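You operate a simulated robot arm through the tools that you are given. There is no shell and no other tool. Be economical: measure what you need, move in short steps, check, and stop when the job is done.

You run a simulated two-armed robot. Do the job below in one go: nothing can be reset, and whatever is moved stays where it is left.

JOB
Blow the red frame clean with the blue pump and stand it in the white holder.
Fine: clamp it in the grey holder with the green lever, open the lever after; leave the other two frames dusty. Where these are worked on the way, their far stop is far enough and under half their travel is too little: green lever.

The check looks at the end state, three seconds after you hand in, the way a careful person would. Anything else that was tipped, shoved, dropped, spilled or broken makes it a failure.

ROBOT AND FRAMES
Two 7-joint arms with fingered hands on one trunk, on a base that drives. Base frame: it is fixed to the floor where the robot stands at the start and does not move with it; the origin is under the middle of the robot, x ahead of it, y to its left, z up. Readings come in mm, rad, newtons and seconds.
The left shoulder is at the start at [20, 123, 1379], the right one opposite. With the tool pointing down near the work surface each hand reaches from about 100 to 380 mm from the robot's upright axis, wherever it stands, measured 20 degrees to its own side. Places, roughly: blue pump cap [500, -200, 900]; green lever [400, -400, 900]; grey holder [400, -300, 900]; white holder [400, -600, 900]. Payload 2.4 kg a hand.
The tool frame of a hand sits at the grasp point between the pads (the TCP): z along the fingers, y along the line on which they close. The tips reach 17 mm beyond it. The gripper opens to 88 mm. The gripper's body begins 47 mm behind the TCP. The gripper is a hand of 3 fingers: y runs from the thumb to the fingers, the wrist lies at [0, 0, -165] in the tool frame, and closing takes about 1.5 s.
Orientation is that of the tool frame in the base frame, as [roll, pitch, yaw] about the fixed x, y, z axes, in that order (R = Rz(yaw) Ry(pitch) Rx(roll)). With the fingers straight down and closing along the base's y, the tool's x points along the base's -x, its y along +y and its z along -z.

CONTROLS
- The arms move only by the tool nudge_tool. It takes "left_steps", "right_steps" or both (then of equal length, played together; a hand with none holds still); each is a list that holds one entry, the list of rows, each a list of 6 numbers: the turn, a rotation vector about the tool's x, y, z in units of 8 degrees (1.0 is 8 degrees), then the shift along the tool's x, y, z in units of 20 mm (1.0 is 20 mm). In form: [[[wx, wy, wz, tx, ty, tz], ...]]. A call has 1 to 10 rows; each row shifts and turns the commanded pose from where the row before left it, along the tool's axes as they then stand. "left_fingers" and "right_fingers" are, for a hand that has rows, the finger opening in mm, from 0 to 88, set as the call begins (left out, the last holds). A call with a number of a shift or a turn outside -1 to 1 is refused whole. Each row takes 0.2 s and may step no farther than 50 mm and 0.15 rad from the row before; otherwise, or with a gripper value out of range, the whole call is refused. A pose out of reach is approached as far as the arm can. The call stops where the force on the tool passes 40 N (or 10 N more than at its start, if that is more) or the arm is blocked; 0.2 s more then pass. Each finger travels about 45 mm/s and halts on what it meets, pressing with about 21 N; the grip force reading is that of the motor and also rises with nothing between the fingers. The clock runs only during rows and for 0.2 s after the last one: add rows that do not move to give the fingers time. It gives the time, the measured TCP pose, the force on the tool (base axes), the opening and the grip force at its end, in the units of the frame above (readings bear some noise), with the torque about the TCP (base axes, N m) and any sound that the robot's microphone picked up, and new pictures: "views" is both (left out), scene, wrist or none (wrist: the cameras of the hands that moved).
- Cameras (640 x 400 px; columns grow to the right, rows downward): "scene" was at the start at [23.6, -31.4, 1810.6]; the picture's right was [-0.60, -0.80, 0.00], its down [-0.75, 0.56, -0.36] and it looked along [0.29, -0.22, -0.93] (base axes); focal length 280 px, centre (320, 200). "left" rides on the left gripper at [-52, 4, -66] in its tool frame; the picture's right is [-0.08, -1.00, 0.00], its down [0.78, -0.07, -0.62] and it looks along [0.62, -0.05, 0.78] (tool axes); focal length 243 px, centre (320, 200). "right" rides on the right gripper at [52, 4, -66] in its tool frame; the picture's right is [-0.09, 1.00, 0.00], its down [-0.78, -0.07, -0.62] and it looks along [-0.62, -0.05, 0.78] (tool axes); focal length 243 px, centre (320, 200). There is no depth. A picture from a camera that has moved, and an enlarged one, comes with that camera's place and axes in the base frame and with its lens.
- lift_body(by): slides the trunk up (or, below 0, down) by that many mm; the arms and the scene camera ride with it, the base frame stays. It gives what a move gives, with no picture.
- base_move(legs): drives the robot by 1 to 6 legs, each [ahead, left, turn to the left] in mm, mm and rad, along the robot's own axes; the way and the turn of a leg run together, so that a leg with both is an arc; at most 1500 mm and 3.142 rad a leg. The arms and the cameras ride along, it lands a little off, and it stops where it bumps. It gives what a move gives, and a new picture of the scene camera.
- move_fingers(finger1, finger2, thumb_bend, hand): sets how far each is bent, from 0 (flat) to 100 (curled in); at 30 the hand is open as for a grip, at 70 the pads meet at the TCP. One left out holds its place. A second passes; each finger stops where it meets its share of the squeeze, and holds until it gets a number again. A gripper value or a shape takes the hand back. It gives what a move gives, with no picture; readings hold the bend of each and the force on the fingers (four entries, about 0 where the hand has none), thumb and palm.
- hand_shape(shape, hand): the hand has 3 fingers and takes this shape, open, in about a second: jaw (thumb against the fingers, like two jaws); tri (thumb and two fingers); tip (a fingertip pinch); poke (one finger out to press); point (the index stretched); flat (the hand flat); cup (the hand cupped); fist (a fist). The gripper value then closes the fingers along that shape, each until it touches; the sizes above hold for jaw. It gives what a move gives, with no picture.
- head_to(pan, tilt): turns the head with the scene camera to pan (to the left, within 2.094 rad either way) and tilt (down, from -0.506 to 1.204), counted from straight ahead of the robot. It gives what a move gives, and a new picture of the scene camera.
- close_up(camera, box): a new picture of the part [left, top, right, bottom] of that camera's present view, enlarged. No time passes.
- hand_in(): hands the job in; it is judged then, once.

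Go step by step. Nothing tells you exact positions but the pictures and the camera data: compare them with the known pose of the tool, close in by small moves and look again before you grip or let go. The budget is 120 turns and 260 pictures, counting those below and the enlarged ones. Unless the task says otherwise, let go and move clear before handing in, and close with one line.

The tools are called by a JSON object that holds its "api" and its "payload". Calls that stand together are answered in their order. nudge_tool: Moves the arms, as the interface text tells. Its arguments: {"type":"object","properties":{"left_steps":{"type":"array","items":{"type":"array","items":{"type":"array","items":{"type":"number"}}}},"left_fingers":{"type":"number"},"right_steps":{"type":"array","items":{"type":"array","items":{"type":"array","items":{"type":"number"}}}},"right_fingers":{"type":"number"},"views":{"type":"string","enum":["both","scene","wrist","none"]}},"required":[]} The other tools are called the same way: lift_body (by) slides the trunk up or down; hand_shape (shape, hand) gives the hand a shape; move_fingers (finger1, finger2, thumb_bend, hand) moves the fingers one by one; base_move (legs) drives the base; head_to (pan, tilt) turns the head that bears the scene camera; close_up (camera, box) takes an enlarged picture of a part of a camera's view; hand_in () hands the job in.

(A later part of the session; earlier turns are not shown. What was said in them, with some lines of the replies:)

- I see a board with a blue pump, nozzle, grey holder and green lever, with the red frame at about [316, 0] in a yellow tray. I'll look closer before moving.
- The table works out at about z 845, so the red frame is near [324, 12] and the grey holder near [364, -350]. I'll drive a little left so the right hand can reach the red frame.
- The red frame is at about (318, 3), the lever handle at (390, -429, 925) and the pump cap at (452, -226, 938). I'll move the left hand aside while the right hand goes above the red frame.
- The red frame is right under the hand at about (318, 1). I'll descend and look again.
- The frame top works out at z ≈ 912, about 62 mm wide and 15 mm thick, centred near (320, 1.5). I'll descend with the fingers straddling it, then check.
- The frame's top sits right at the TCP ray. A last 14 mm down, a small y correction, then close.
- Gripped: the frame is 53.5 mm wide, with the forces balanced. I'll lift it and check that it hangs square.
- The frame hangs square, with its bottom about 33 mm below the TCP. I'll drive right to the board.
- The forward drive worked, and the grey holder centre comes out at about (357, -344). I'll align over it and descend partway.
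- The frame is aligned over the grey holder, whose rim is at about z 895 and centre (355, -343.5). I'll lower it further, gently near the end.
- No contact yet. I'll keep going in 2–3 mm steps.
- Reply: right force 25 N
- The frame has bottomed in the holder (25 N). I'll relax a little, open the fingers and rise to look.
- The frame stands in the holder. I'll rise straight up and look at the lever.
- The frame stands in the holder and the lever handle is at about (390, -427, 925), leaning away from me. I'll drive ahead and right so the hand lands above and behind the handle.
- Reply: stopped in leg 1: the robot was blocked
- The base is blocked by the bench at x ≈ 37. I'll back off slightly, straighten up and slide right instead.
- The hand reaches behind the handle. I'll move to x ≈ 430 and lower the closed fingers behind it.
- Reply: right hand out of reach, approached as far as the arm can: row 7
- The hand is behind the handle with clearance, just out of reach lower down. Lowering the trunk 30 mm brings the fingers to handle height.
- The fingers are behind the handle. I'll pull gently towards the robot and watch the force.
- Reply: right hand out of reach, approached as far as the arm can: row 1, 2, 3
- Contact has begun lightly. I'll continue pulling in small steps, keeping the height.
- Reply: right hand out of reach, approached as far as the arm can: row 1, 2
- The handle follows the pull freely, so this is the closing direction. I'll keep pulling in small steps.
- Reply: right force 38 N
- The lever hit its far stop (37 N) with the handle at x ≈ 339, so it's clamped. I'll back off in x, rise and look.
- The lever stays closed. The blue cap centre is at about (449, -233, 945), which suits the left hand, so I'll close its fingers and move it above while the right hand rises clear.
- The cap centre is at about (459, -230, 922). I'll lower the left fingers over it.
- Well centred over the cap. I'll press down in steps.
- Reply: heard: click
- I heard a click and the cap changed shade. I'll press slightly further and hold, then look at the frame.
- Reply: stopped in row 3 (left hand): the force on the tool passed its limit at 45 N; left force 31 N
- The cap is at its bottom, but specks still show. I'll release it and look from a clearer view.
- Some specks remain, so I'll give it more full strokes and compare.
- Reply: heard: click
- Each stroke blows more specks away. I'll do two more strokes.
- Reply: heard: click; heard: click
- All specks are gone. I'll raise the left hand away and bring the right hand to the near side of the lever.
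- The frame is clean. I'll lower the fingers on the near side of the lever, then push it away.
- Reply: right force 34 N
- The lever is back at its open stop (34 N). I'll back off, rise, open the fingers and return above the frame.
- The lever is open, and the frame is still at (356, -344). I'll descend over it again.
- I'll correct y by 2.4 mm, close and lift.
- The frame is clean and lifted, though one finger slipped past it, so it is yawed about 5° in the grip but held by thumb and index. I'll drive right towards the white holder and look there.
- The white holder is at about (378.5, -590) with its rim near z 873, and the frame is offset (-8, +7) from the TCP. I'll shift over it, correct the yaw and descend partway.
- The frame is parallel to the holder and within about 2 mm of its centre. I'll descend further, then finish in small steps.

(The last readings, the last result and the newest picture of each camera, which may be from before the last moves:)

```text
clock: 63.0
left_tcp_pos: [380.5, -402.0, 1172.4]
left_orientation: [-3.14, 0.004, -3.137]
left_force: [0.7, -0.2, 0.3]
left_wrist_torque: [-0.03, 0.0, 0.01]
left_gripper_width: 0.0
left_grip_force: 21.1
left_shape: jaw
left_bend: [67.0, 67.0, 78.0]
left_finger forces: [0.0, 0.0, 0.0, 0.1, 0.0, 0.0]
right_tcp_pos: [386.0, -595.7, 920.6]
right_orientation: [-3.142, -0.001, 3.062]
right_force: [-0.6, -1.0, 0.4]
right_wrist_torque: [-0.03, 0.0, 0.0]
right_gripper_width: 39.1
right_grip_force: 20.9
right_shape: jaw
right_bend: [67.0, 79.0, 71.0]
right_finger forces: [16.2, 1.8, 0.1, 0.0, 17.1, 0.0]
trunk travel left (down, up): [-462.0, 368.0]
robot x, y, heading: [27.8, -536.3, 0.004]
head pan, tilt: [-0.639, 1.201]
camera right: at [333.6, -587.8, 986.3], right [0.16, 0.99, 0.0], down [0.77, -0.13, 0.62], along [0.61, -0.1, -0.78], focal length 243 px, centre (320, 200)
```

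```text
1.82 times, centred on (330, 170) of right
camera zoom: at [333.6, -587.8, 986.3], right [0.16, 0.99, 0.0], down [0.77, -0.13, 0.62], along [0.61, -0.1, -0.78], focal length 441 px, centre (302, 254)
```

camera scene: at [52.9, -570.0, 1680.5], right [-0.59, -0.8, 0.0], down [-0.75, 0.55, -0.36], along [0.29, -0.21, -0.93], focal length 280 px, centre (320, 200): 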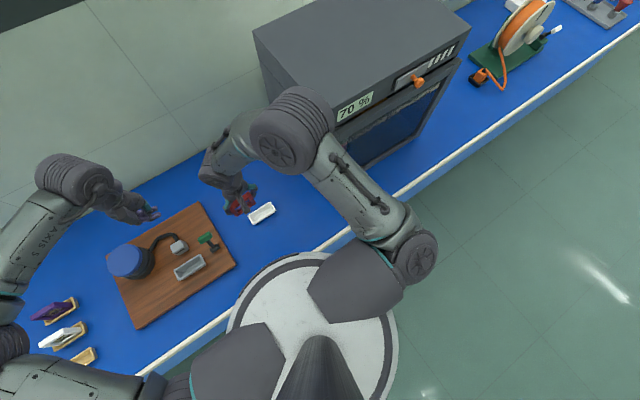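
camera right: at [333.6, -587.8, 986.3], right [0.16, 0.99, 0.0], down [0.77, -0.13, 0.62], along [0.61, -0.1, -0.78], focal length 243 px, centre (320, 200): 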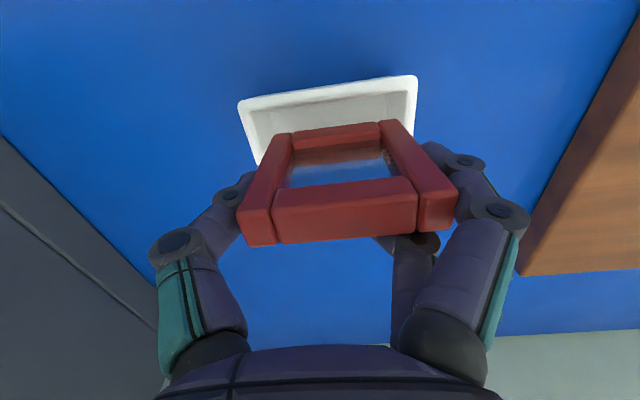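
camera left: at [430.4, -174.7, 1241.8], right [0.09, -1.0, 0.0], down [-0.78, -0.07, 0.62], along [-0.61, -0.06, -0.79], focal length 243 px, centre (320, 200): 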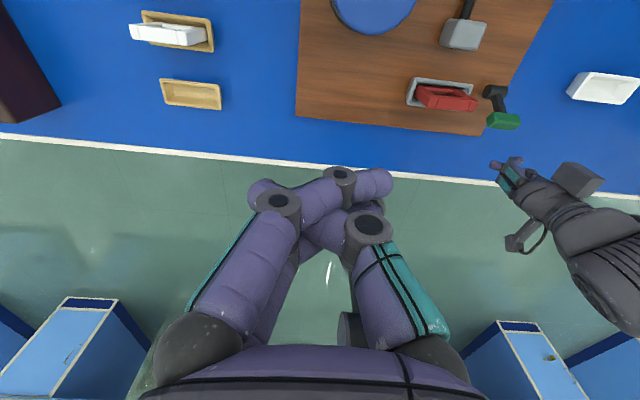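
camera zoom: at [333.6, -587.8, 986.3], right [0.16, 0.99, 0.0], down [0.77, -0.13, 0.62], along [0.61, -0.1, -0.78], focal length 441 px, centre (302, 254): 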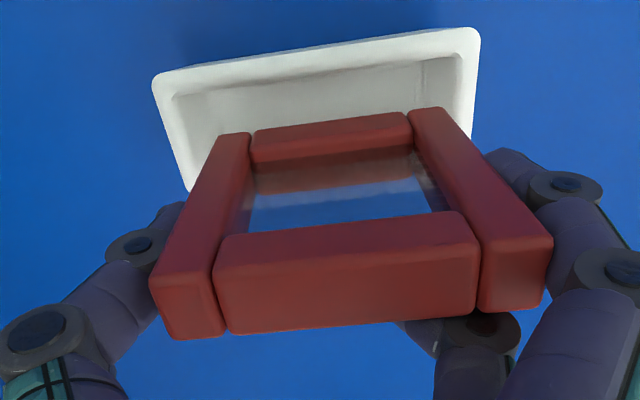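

{"api": "nudge_tool", "payload": {"right_steps": [[[0, 0, 0, 0, 0, 0.3], [0, 0, 0, 0, 0, 0.25]]], "views": "wrist"}}

{"api": "nudge_tool", "payload": {"right_steps": [[[0, 0, 0, 0, 0, 0.1], [0, 0, 0, 0, 0, 0.1]]], "views": "none"}}

```text
clock: 63.5
left_tcp_pos: [380.1, -402.1, 1173.9]
left_orientation: [-3.139, 0.007, -3.137]
left_force: [0.2, 0.0, 0.2]
left_wrist_torque: [0.0, -0.01, 0.01]
left_gripper_width: 0.2
left_grip_force: 21.1
left_shape: jaw
left_bend: [67.0, 67.0, 78.0]
left_finger forces: [0.0, 0.0, 0.1, 0.0, 0.1, 0.0]
right_tcp_pos: [384.2, -595.7, 909.8]
right_orientation: [3.141, -0.001, 3.064]
right_force: [-3.1, -0.8, 1.0]
right_wrist_torque: [-0.07, 0.09, -0.01]
right_gripper_width: 38.0
right_grip_force: 21.2
right_shape: jaw
right_bend: [68.0, 79.0, 72.0]
right_finger forces: [17.0, 1.7, 0.0, 0.0, 17.5, 0.0]
trunk travel left (down, up): [-462.0, 368.0]
robot x, y, heading: [29.8, -538.4, 0.001]
head pan, tilt: [-0.639, 1.201]
camera right: at [333.2, -588.3, 975.5], right [0.16, 0.99, 0.0], down [0.77, -0.13, 0.62], along [0.61, -0.1, -0.78], focal length 243 px, centre (320, 200)
```

right: 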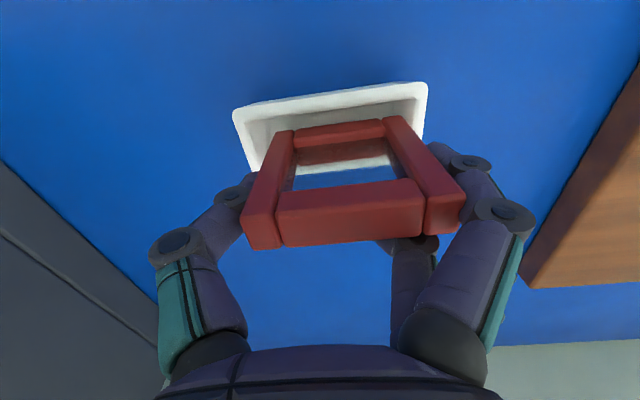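

```text
clock: 64.2
left_tcp_pos: [380.0, -402.4, 1174.2]
left_orientation: [-3.14, 0.005, -3.138]
left_force: [-0.1, -0.2, -0.1]
left_wrist_torque: [0.01, 0.02, 0.01]
left_gripper_width: 0.2
left_grip_force: 20.7
left_shape: jaw
left_bend: [67.0, 67.0, 78.0]
left_finger forces: [0.0, 0.0, 0.0, 0.1, 0.0, 0.1]
right_tcp_pos: [383.0, -596.0, 904.8]
right_orientation: [-3.141, -0.001, 3.063]
right_force: [-2.7, -1.6, 2.9]
right_wrist_torque: [-0.05, 0.11, -0.05]
right_gripper_width: 37.8
right_grip_force: 21.0
right_shape: jaw
right_bend: [68.0, 79.0, 72.0]
right_finger forces: [16.5, 1.6, 0.0, 0.0, 18.4, 0.0]
trunk travel left (down, up): [-462.0, 368.0]
robot x, y, heading: [27.2, -536.8, 0.002]
head pan, tilt: [-0.639, 1.201]
```

A small -x force suggests the frame's bottom is touching the far wall. I'll look.

{"api": "close_up", "payload": {"camera": "right", "box": [200, 60, 480, 280]}}

{"api": "close_up", "payload": {"camera": "scene", "box": [210, 170, 290, 230]}}

```text
1.82 times, centred on (340, 170) of right
camera zoom: at [333.1, -588.7, 971.2], right [0.16, 0.99, 0.0], down [0.77, -0.13, 0.62], along [0.61, -0.1, -0.78], focal length 441 px, centre (284, 254)
```

zoom: 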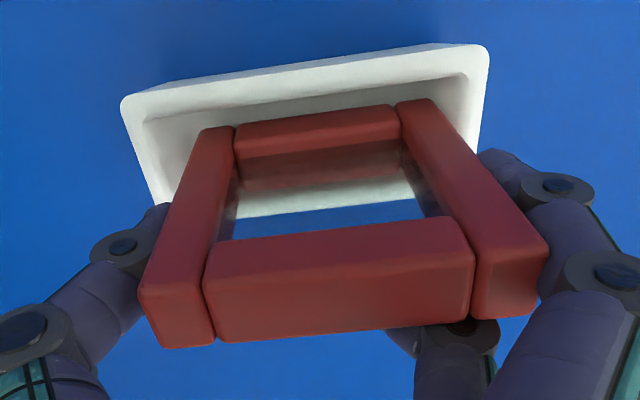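

```text
6.67 times, centred on (250, 200) of scene
camera zoom: at [52.2, -568.7, 1680.6], right [-0.59, -0.8, 0.0], down [-0.75, 0.55, -0.36], along [0.29, -0.22, -0.93], focal length 1863 px, centre (787, 200)
```

zoom: 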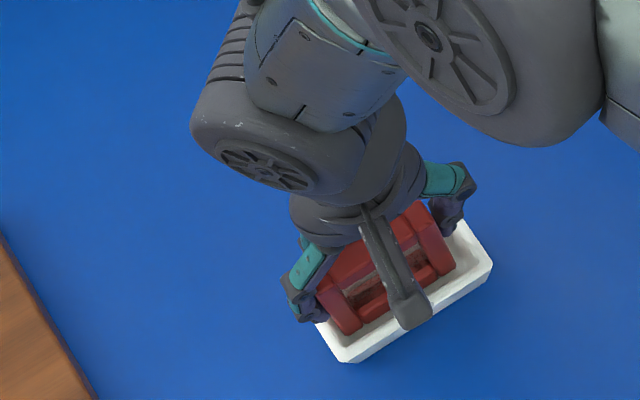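

{"api": "nudge_tool", "payload": {"right_steps": [[[0, 0, 0, 0.1, 0, 0], [0, 0, 0, 0, 0, 0.1]]], "views": "none"}}

{"api": "nudge_tool", "payload": {"right_steps": [[[0, 0, 0, 0, 0, 0.1], [0, 0, 0, 0, 0, 0.1]]], "views": "wrist"}}

```text
clock: 64.8
left_tcp_pos: [380.4, -403.3, 1173.5]
left_orientation: [-3.14, 0.006, -3.136]
left_force: [-0.4, -0.8, 0.2]
left_wrist_torque: [-0.01, 0.01, -0.01]
left_gripper_width: 0.0
left_grip_force: 21.4
left_shape: jaw
left_bend: [67.0, 67.0, 78.0]
left_finger forces: [0.1, 0.0, 0.0, 0.0, 0.0, 0.0]
right_tcp_pos: [383.3, -596.1, 903.0]
right_orientation: [3.141, 0.0, 3.062]
right_force: [-1.6, -2.9, 1.3]
right_wrist_torque: [-0.1, 0.05, -0.03]
right_gripper_width: 37.7
right_grip_force: 21.0
right_shape: jaw
right_bend: [68.0, 79.0, 71.0]
right_finger forces: [15.4, 1.9, 0.0, 0.1, 19.3, 0.0]
trunk travel left (down, up): [-462.0, 368.0]
robot x, y, heading: [30.7, -538.9, -0.0]
head pan, tilt: [-0.639, 1.201]
```

```text
clock: 65.3
left_tcp_pos: [379.6, -403.6, 1174.2]
left_orientation: [-3.139, 0.005, -3.138]
left_force: [-0.1, 0.7, 0.1]
left_wrist_torque: [0.0, 0.01, 0.05]
left_gripper_width: 0.0
left_grip_force: 21.3
left_shape: jaw
left_bend: [67.0, 67.0, 78.0]
left_finger forces: [0.0, 0.0, 0.0, 0.2, 0.0, 0.0]
right_tcp_pos: [383.0, -595.8, 899.6]
right_orientation: [-3.141, 0.002, 3.063]
right_force: [-1.2, -6.2, 9.9]
right_wrist_torque: [-0.06, 0.1, -0.01]
right_gripper_width: 37.5
right_grip_force: 21.1
right_shape: jaw
right_bend: [69.0, 79.0, 71.0]
right_finger forces: [14.9, 2.3, 0.0, 0.1, 20.5, 0.1]
trunk travel left (down, up): [-462.0, 368.0]
robot x, y, heading: [29.1, -538.6, 0.004]
head pan, tilt: [-0.639, 1.201]
camera right: at [331.6, -589.1, 965.7], right [0.16, 0.99, 0.0], down [0.77, -0.13, 0.62], along [0.61, -0.1, -0.78], focal length 243 px, centre (320, 200)
```

right: 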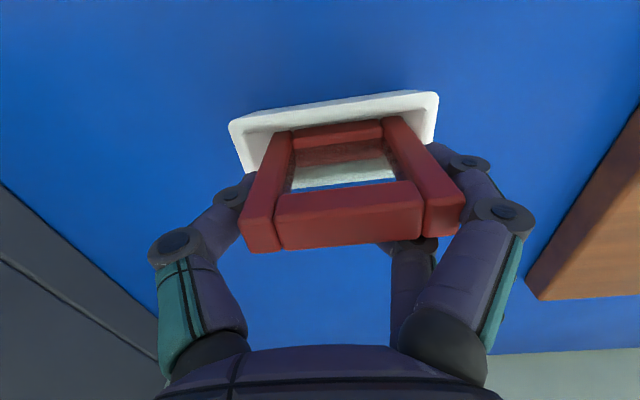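

There's a sideways y force of -6 N, so the frame is rubbing the +y end. I'll shift -2 mm in y and continue down.

{"api": "nudge_tool", "payload": {"right_steps": [[[0, 0, 0, 0, -0.12, 0], [0, 0, 0, 0, 0, 0]]], "views": "none"}}

{"api": "nudge_tool", "payload": {"right_steps": [[[0, 0, 0, 0, 0, 0.1], [0, 0, 0, 0, 0, 0]]], "views": "wrist"}}

{"api": "close_up", "payload": {"camera": "right", "box": [200, 60, 480, 280]}}

{"api": "close_up", "payload": {"camera": "scene", "box": [210, 170, 290, 230]}}

```text
clock: 66.0
left_tcp_pos: [379.1, -401.6, 1175.3]
left_orientation: [-3.139, 0.007, -3.137]
left_force: [0.3, 0.0, -0.6]
left_wrist_torque: [-0.01, 0.03, -0.02]
left_gripper_width: 0.2
left_grip_force: 21.1
left_shape: jaw
left_bend: [67.0, 67.0, 78.0]
left_finger forces: [0.1, 0.0, 0.1, 0.0, 0.0, 0.0]
right_tcp_pos: [381.2, -596.9, 899.7]
right_orientation: [3.141, 0.0, 3.064]
right_force: [-0.2, 2.2, 10.9]
right_wrist_torque: [-0.02, 0.08, -0.01]
right_gripper_width: 37.6
right_grip_force: 20.9
right_shape: jaw
right_bend: [69.0, 79.0, 72.0]
right_finger forces: [18.0, 2.7, 0.0, 0.1, 17.0, 0.1]
trunk travel left (down, up): [-462.0, 368.0]
robot x, y, heading: [28.9, -537.3, 0.006]
head pan, tilt: [-0.639, 1.201]
```

```text
clock: 66.5
left_tcp_pos: [379.5, -401.5, 1175.6]
left_orientation: [-3.14, 0.006, -3.137]
left_force: [1.0, 0.6, 0.9]
left_wrist_torque: [-0.04, -0.01, 0.0]
left_gripper_width: 0.1
left_grip_force: 20.9
left_shape: jaw
left_bend: [67.0, 67.0, 78.0]
left_finger forces: [0.1, 0.0, 0.0, 0.1, 0.0, 0.0]
right_tcp_pos: [382.6, -598.3, 900.3]
right_orientation: [-3.14, 0.002, 3.062]
right_force: [2.5, -0.9, 21.9]
right_wrist_torque: [0.07, 0.1, -0.04]
right_gripper_width: 37.1
right_grip_force: 20.2
right_shape: jaw
right_bend: [70.0, 79.0, 73.0]
right_finger forces: [18.2, 3.8, 0.1, 0.0, 18.6, 0.0]
trunk travel left (down, up): [-462.0, 368.0]
robot x, y, heading: [29.7, -538.2, 0.005]
head pan, tilt: [-0.639, 1.201]
camera right: at [331.1, -590.7, 963.8], right [0.16, 0.99, 0.0], down [0.77, -0.13, 0.62], along [0.61, -0.1, -0.78], focal length 243 px, centre (320, 200)
```

right: 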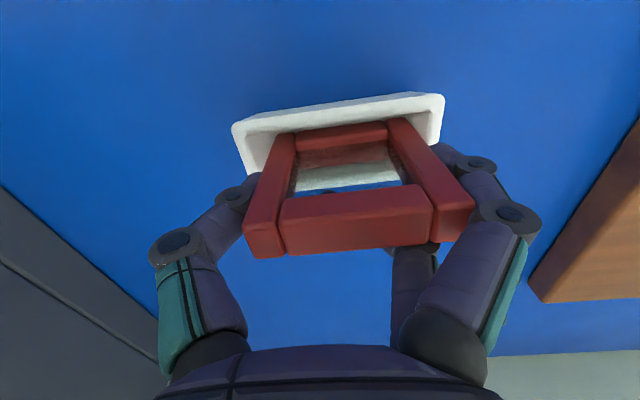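

```text
1.82 times, centred on (340, 170) of right
camera zoom: at [331.1, -590.7, 963.8], right [0.16, 0.99, 0.0], down [0.77, -0.13, 0.62], along [0.61, -0.1, -0.78], focal length 441 px, centre (284, 254)
```

zoom: 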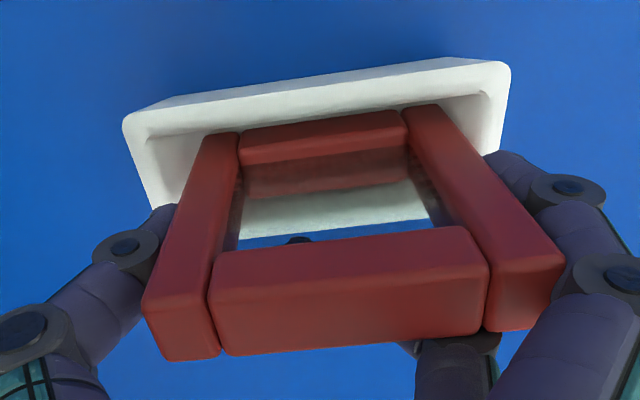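

```text
6.67 times, centred on (250, 200) of scene
camera zoom: at [51.6, -568.1, 1680.7], right [-0.59, -0.8, 0.0], down [-0.75, 0.55, -0.36], along [0.29, -0.22, -0.93], focal length 1863 px, centre (787, 200)
```

zoom: 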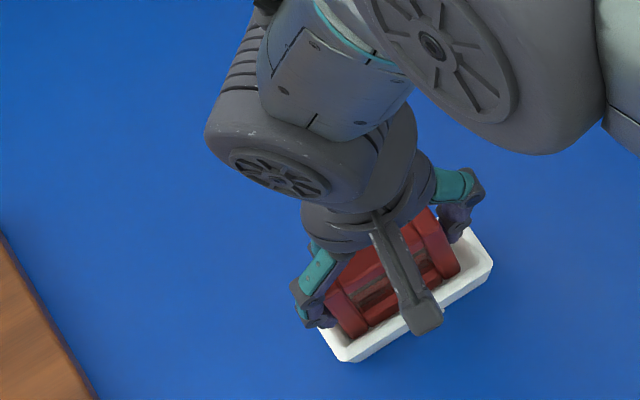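

The frame rests on the holder floor (22 N), upright and parallel. I'll relax and open the fingers.

{"api": "nudge_tool", "payload": {"right_steps": [[[0, 0, 0, 0, 0, -0.1], [0, 0, 0, 0, 0, 0]]], "views": "none"}}

{"api": "nudge_tool", "payload": {"right_steps": [[[0, 0, 0, 0, 0, 0], [0, 0, 0, 0, 0, 0], [0, 0, 0, 0, 0, 0], [0, 0, 0, 0, 0, 0], [0, 0, 0, 0, 0, 0], [0, 0, 0, 0, 0, 0]]], "right_fingers": 80, "views": "wrist"}}

{"api": "close_up", "payload": {"camera": "right", "box": [180, 60, 480, 280]}}

```text
clock: 67.2
left_tcp_pos: [380.2, -401.9, 1173.8]
left_orientation: [-3.139, 0.006, -3.136]
left_force: [0.9, -0.1, -0.7]
left_wrist_torque: [-0.01, 0.01, 0.02]
left_gripper_width: 0.0
left_grip_force: 21.1
left_shape: jaw
left_bend: [67.0, 67.0, 78.0]
left_finger forces: [0.0, 0.0, 0.0, 0.0, 0.0, 0.1]
right_tcp_pos: [381.7, -598.5, 898.4]
right_orientation: [3.14, -0.002, 3.066]
right_force: [-0.4, 0.0, 8.3]
right_wrist_torque: [-0.04, 0.07, 0.02]
right_gripper_width: 36.9
right_grip_force: 21.1
right_shape: jaw
right_bend: [70.0, 79.0, 73.0]
right_finger forces: [17.7, 2.8, 0.0, 0.0, 18.1, 0.0]
trunk travel left (down, up): [-462.0, 368.0]
robot x, y, heading: [29.6, -538.2, 0.005]
head pan, tilt: [-0.639, 1.201]
```

```text
clock: 68.5
left_tcp_pos: [379.8, -401.8, 1173.9]
left_orientation: [-3.139, 0.004, -3.136]
left_force: [0.0, 0.1, -0.7]
left_wrist_torque: [-0.01, 0.03, 0.0]
left_gripper_width: 0.1
left_grip_force: 20.8
left_shape: jaw
left_bend: [67.0, 67.0, 78.0]
left_finger forces: [0.1, 0.1, 0.0, 0.1, 0.1, 0.0]
right_tcp_pos: [381.9, -598.5, 899.0]
right_orientation: [-3.141, -0.001, 3.062]
right_force: [0.2, 0.2, 0.2]
right_wrist_torque: [0.0, 0.02, 0.0]
right_gripper_width: 79.8
right_grip_force: 0.0
right_shape: jaw
right_bend: [47.0, 47.0, 43.0]
right_finger forces: [0.5, 0.0, 0.1, 0.0, 0.0, 0.0]
trunk travel left (down, up): [-462.0, 368.0]
robot x, y, heading: [24.9, -538.8, -0.001]
head pan, tilt: [-0.639, 1.201]
camera right: at [331.5, -590.7, 965.3], right [0.16, 0.99, 0.0], down [0.77, -0.13, 0.62], along [0.61, -0.1, -0.78], focal length 243 px, centre (320, 200)
```

right: 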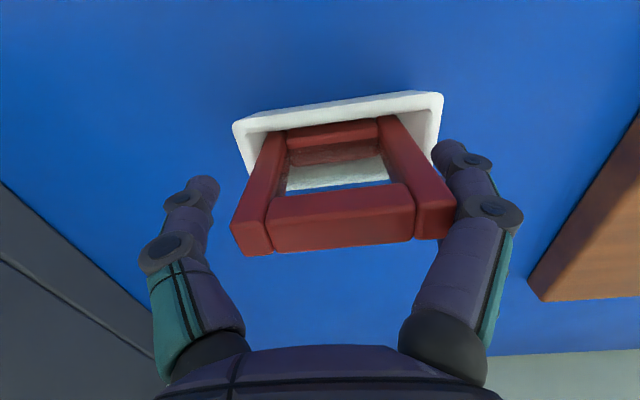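

```text
1.82 times, centred on (330, 170) of right
camera zoom: at [331.5, -590.7, 965.3], right [0.16, 0.99, 0.0], down [0.77, -0.13, 0.62], along [0.61, -0.1, -0.78], focal length 441 px, centre (302, 254)
```

zoom: 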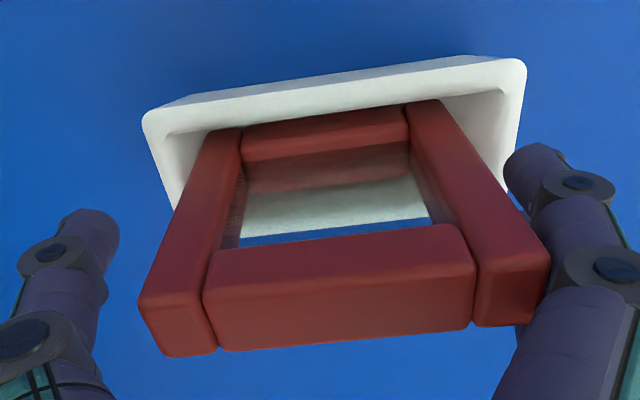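

The frame stands. The finger side is close to it, so I'll open fully, shift +y slightly and rise straight up.

{"api": "nudge_tool", "payload": {"right_steps": [[[0, 0, 0, 0, 0, 0], [0, 0, 0, 0, 0.15, 0], [0, 0, 0, 0, 0.1, 0]]], "right_fingers": 88, "views": "none"}}

{"api": "nudge_tool", "payload": {"right_steps": [[[0, 0, 0, 0, 0, -0.4], [0, 0, 0, 0, 0, -0.8], [0, 0, 0, 0, 0, -1], [0, 0, 0, 0, 0, -1], [0, 0, 0, 0, 0, -1], [0, 0, 0, 0, 0, -1], [0, 0, 0, 0, 0, -1], [0, 0, 0, 0, 0, -1]]], "views": "both"}}

{"api": "close_up", "payload": {"camera": "right", "box": [240, 20, 440, 160]}}

{"api": "close_up", "payload": {"camera": "scene", "box": [220, 180, 300, 240]}}

```text
clock: 69.3
left_tcp_pos: [380.8, -403.0, 1173.7]
left_orientation: [-3.14, 0.005, -3.136]
left_force: [0.2, 0.9, -0.4]
left_wrist_torque: [0.01, -0.04, 0.0]
left_gripper_width: 0.0
left_grip_force: 21.4
left_shape: jaw
left_bend: [67.0, 67.0, 78.0]
left_finger forces: [0.0, 0.0, 0.0, 0.1, 0.0, 0.0]
right_tcp_pos: [382.9, -593.3, 899.5]
right_orientation: [3.141, 0.0, 3.062]
right_force: [0.2, -0.2, -0.2]
right_wrist_torque: [0.01, 0.0, 0.01]
right_gripper_width: 88.0
right_grip_force: 0.1
right_shape: jaw
right_bend: [30.0, 30.0, 30.0]
right_finger forces: [0.0, 0.1, 0.1, 0.0, 0.0, 0.0]
trunk travel left (down, up): [-462.0, 368.0]
robot x, y, heading: [27.7, -539.0, 0.005]
head pan, tilt: [-0.639, 1.201]
```

```text
clock: 71.2
left_tcp_pos: [379.8, -402.1, 1172.4]
left_orientation: [-3.14, 0.006, -3.137]
left_force: [0.2, 1.0, 0.0]
left_wrist_torque: [-0.01, -0.03, -0.01]
left_gripper_width: 0.0
left_grip_force: 21.0
left_shape: jaw
left_bend: [67.0, 67.0, 78.0]
left_finger forces: [0.0, 0.0, 0.0, 0.0, 0.0, 0.0]
right_tcp_pos: [383.9, -594.4, 1043.8]
right_orientation: [3.14, -0.002, 3.064]
right_force: [0.1, -0.3, 0.4]
right_wrist_torque: [-0.01, 0.0, 0.04]
right_gripper_width: 88.0
right_grip_force: 0.2
right_shape: jaw
right_bend: [30.0, 30.0, 30.0]
right_finger forces: [0.0, 0.0, 0.0, 0.0, 0.0, 0.0]
trunk travel left (down, up): [-462.0, 368.0]
robot x, y, heading: [32.5, -538.9, -0.0]
head pan, tilt: [-0.639, 1.201]
camera scene: at [52.6, -568.5, 1680.6], right [-0.59, -0.8, 0.0], down [-0.75, 0.55, -0.36], along [0.29, -0.22, -0.93], focal length 280 px, centre (320, 200)
camera right: at [331.4, -586.2, 1109.8], right [0.16, 0.99, 0.0], down [0.77, -0.13, 0.62], along [0.61, -0.1, -0.78], focal length 243 px, centre (320, 200)
```

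scene: 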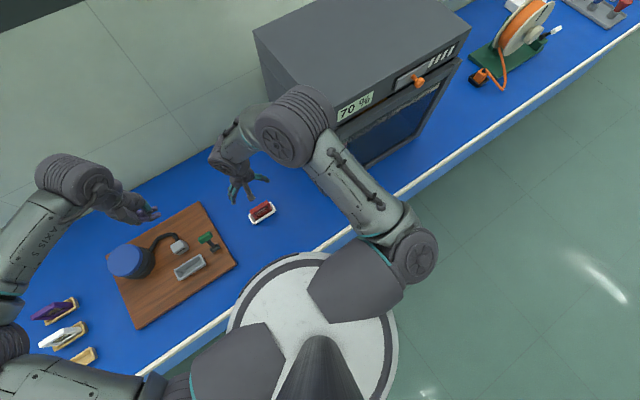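
right: 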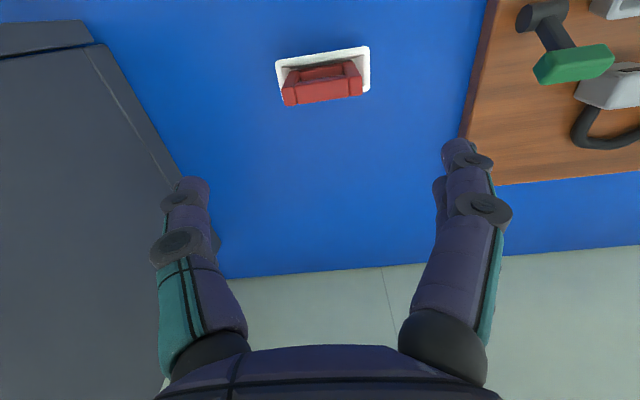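

```text
2.86 times, centred on (340, 90) of right
camera zoom: at [331.4, -586.2, 1109.8], right [0.16, 0.99, 0.0], down [0.77, -0.13, 0.62], along [0.61, -0.1, -0.78], focal length 693 px, centre (263, 514)
```

zoom: 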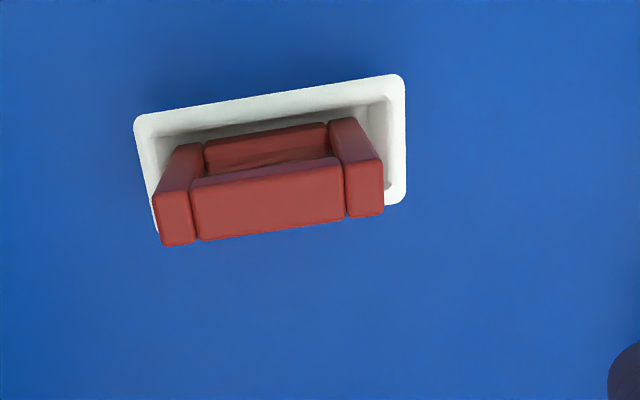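

```text
6.67 times, centred on (260, 210) of scene
camera zoom: at [52.6, -568.5, 1680.6], right [-0.59, -0.8, 0.0], down [-0.75, 0.55, -0.36], along [0.29, -0.22, -0.93], focal length 1863 px, centre (720, 133)
```

zoom: 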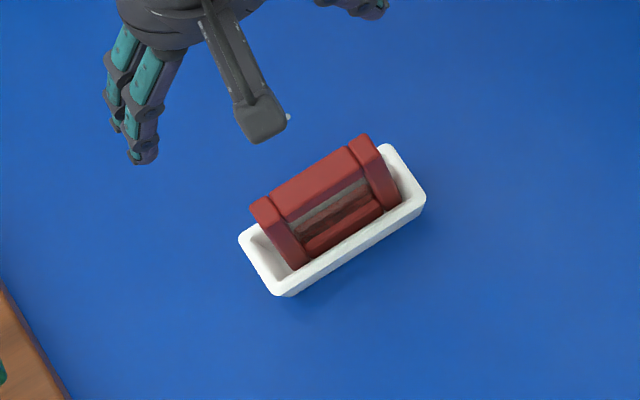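

The frame stands upright and level in the white holder, the lever is open, the other frames are untouched and both hands are clear. I'm handing in.

{"api": "hand_in", "payload": {}}

```text
The job is handed in.
```

The job is handed in. The red frame was clamped in the grey holder and blown clean with four pump strokes. It now stands in the white holder, the green lever is back open, and the other two frames were not touched.
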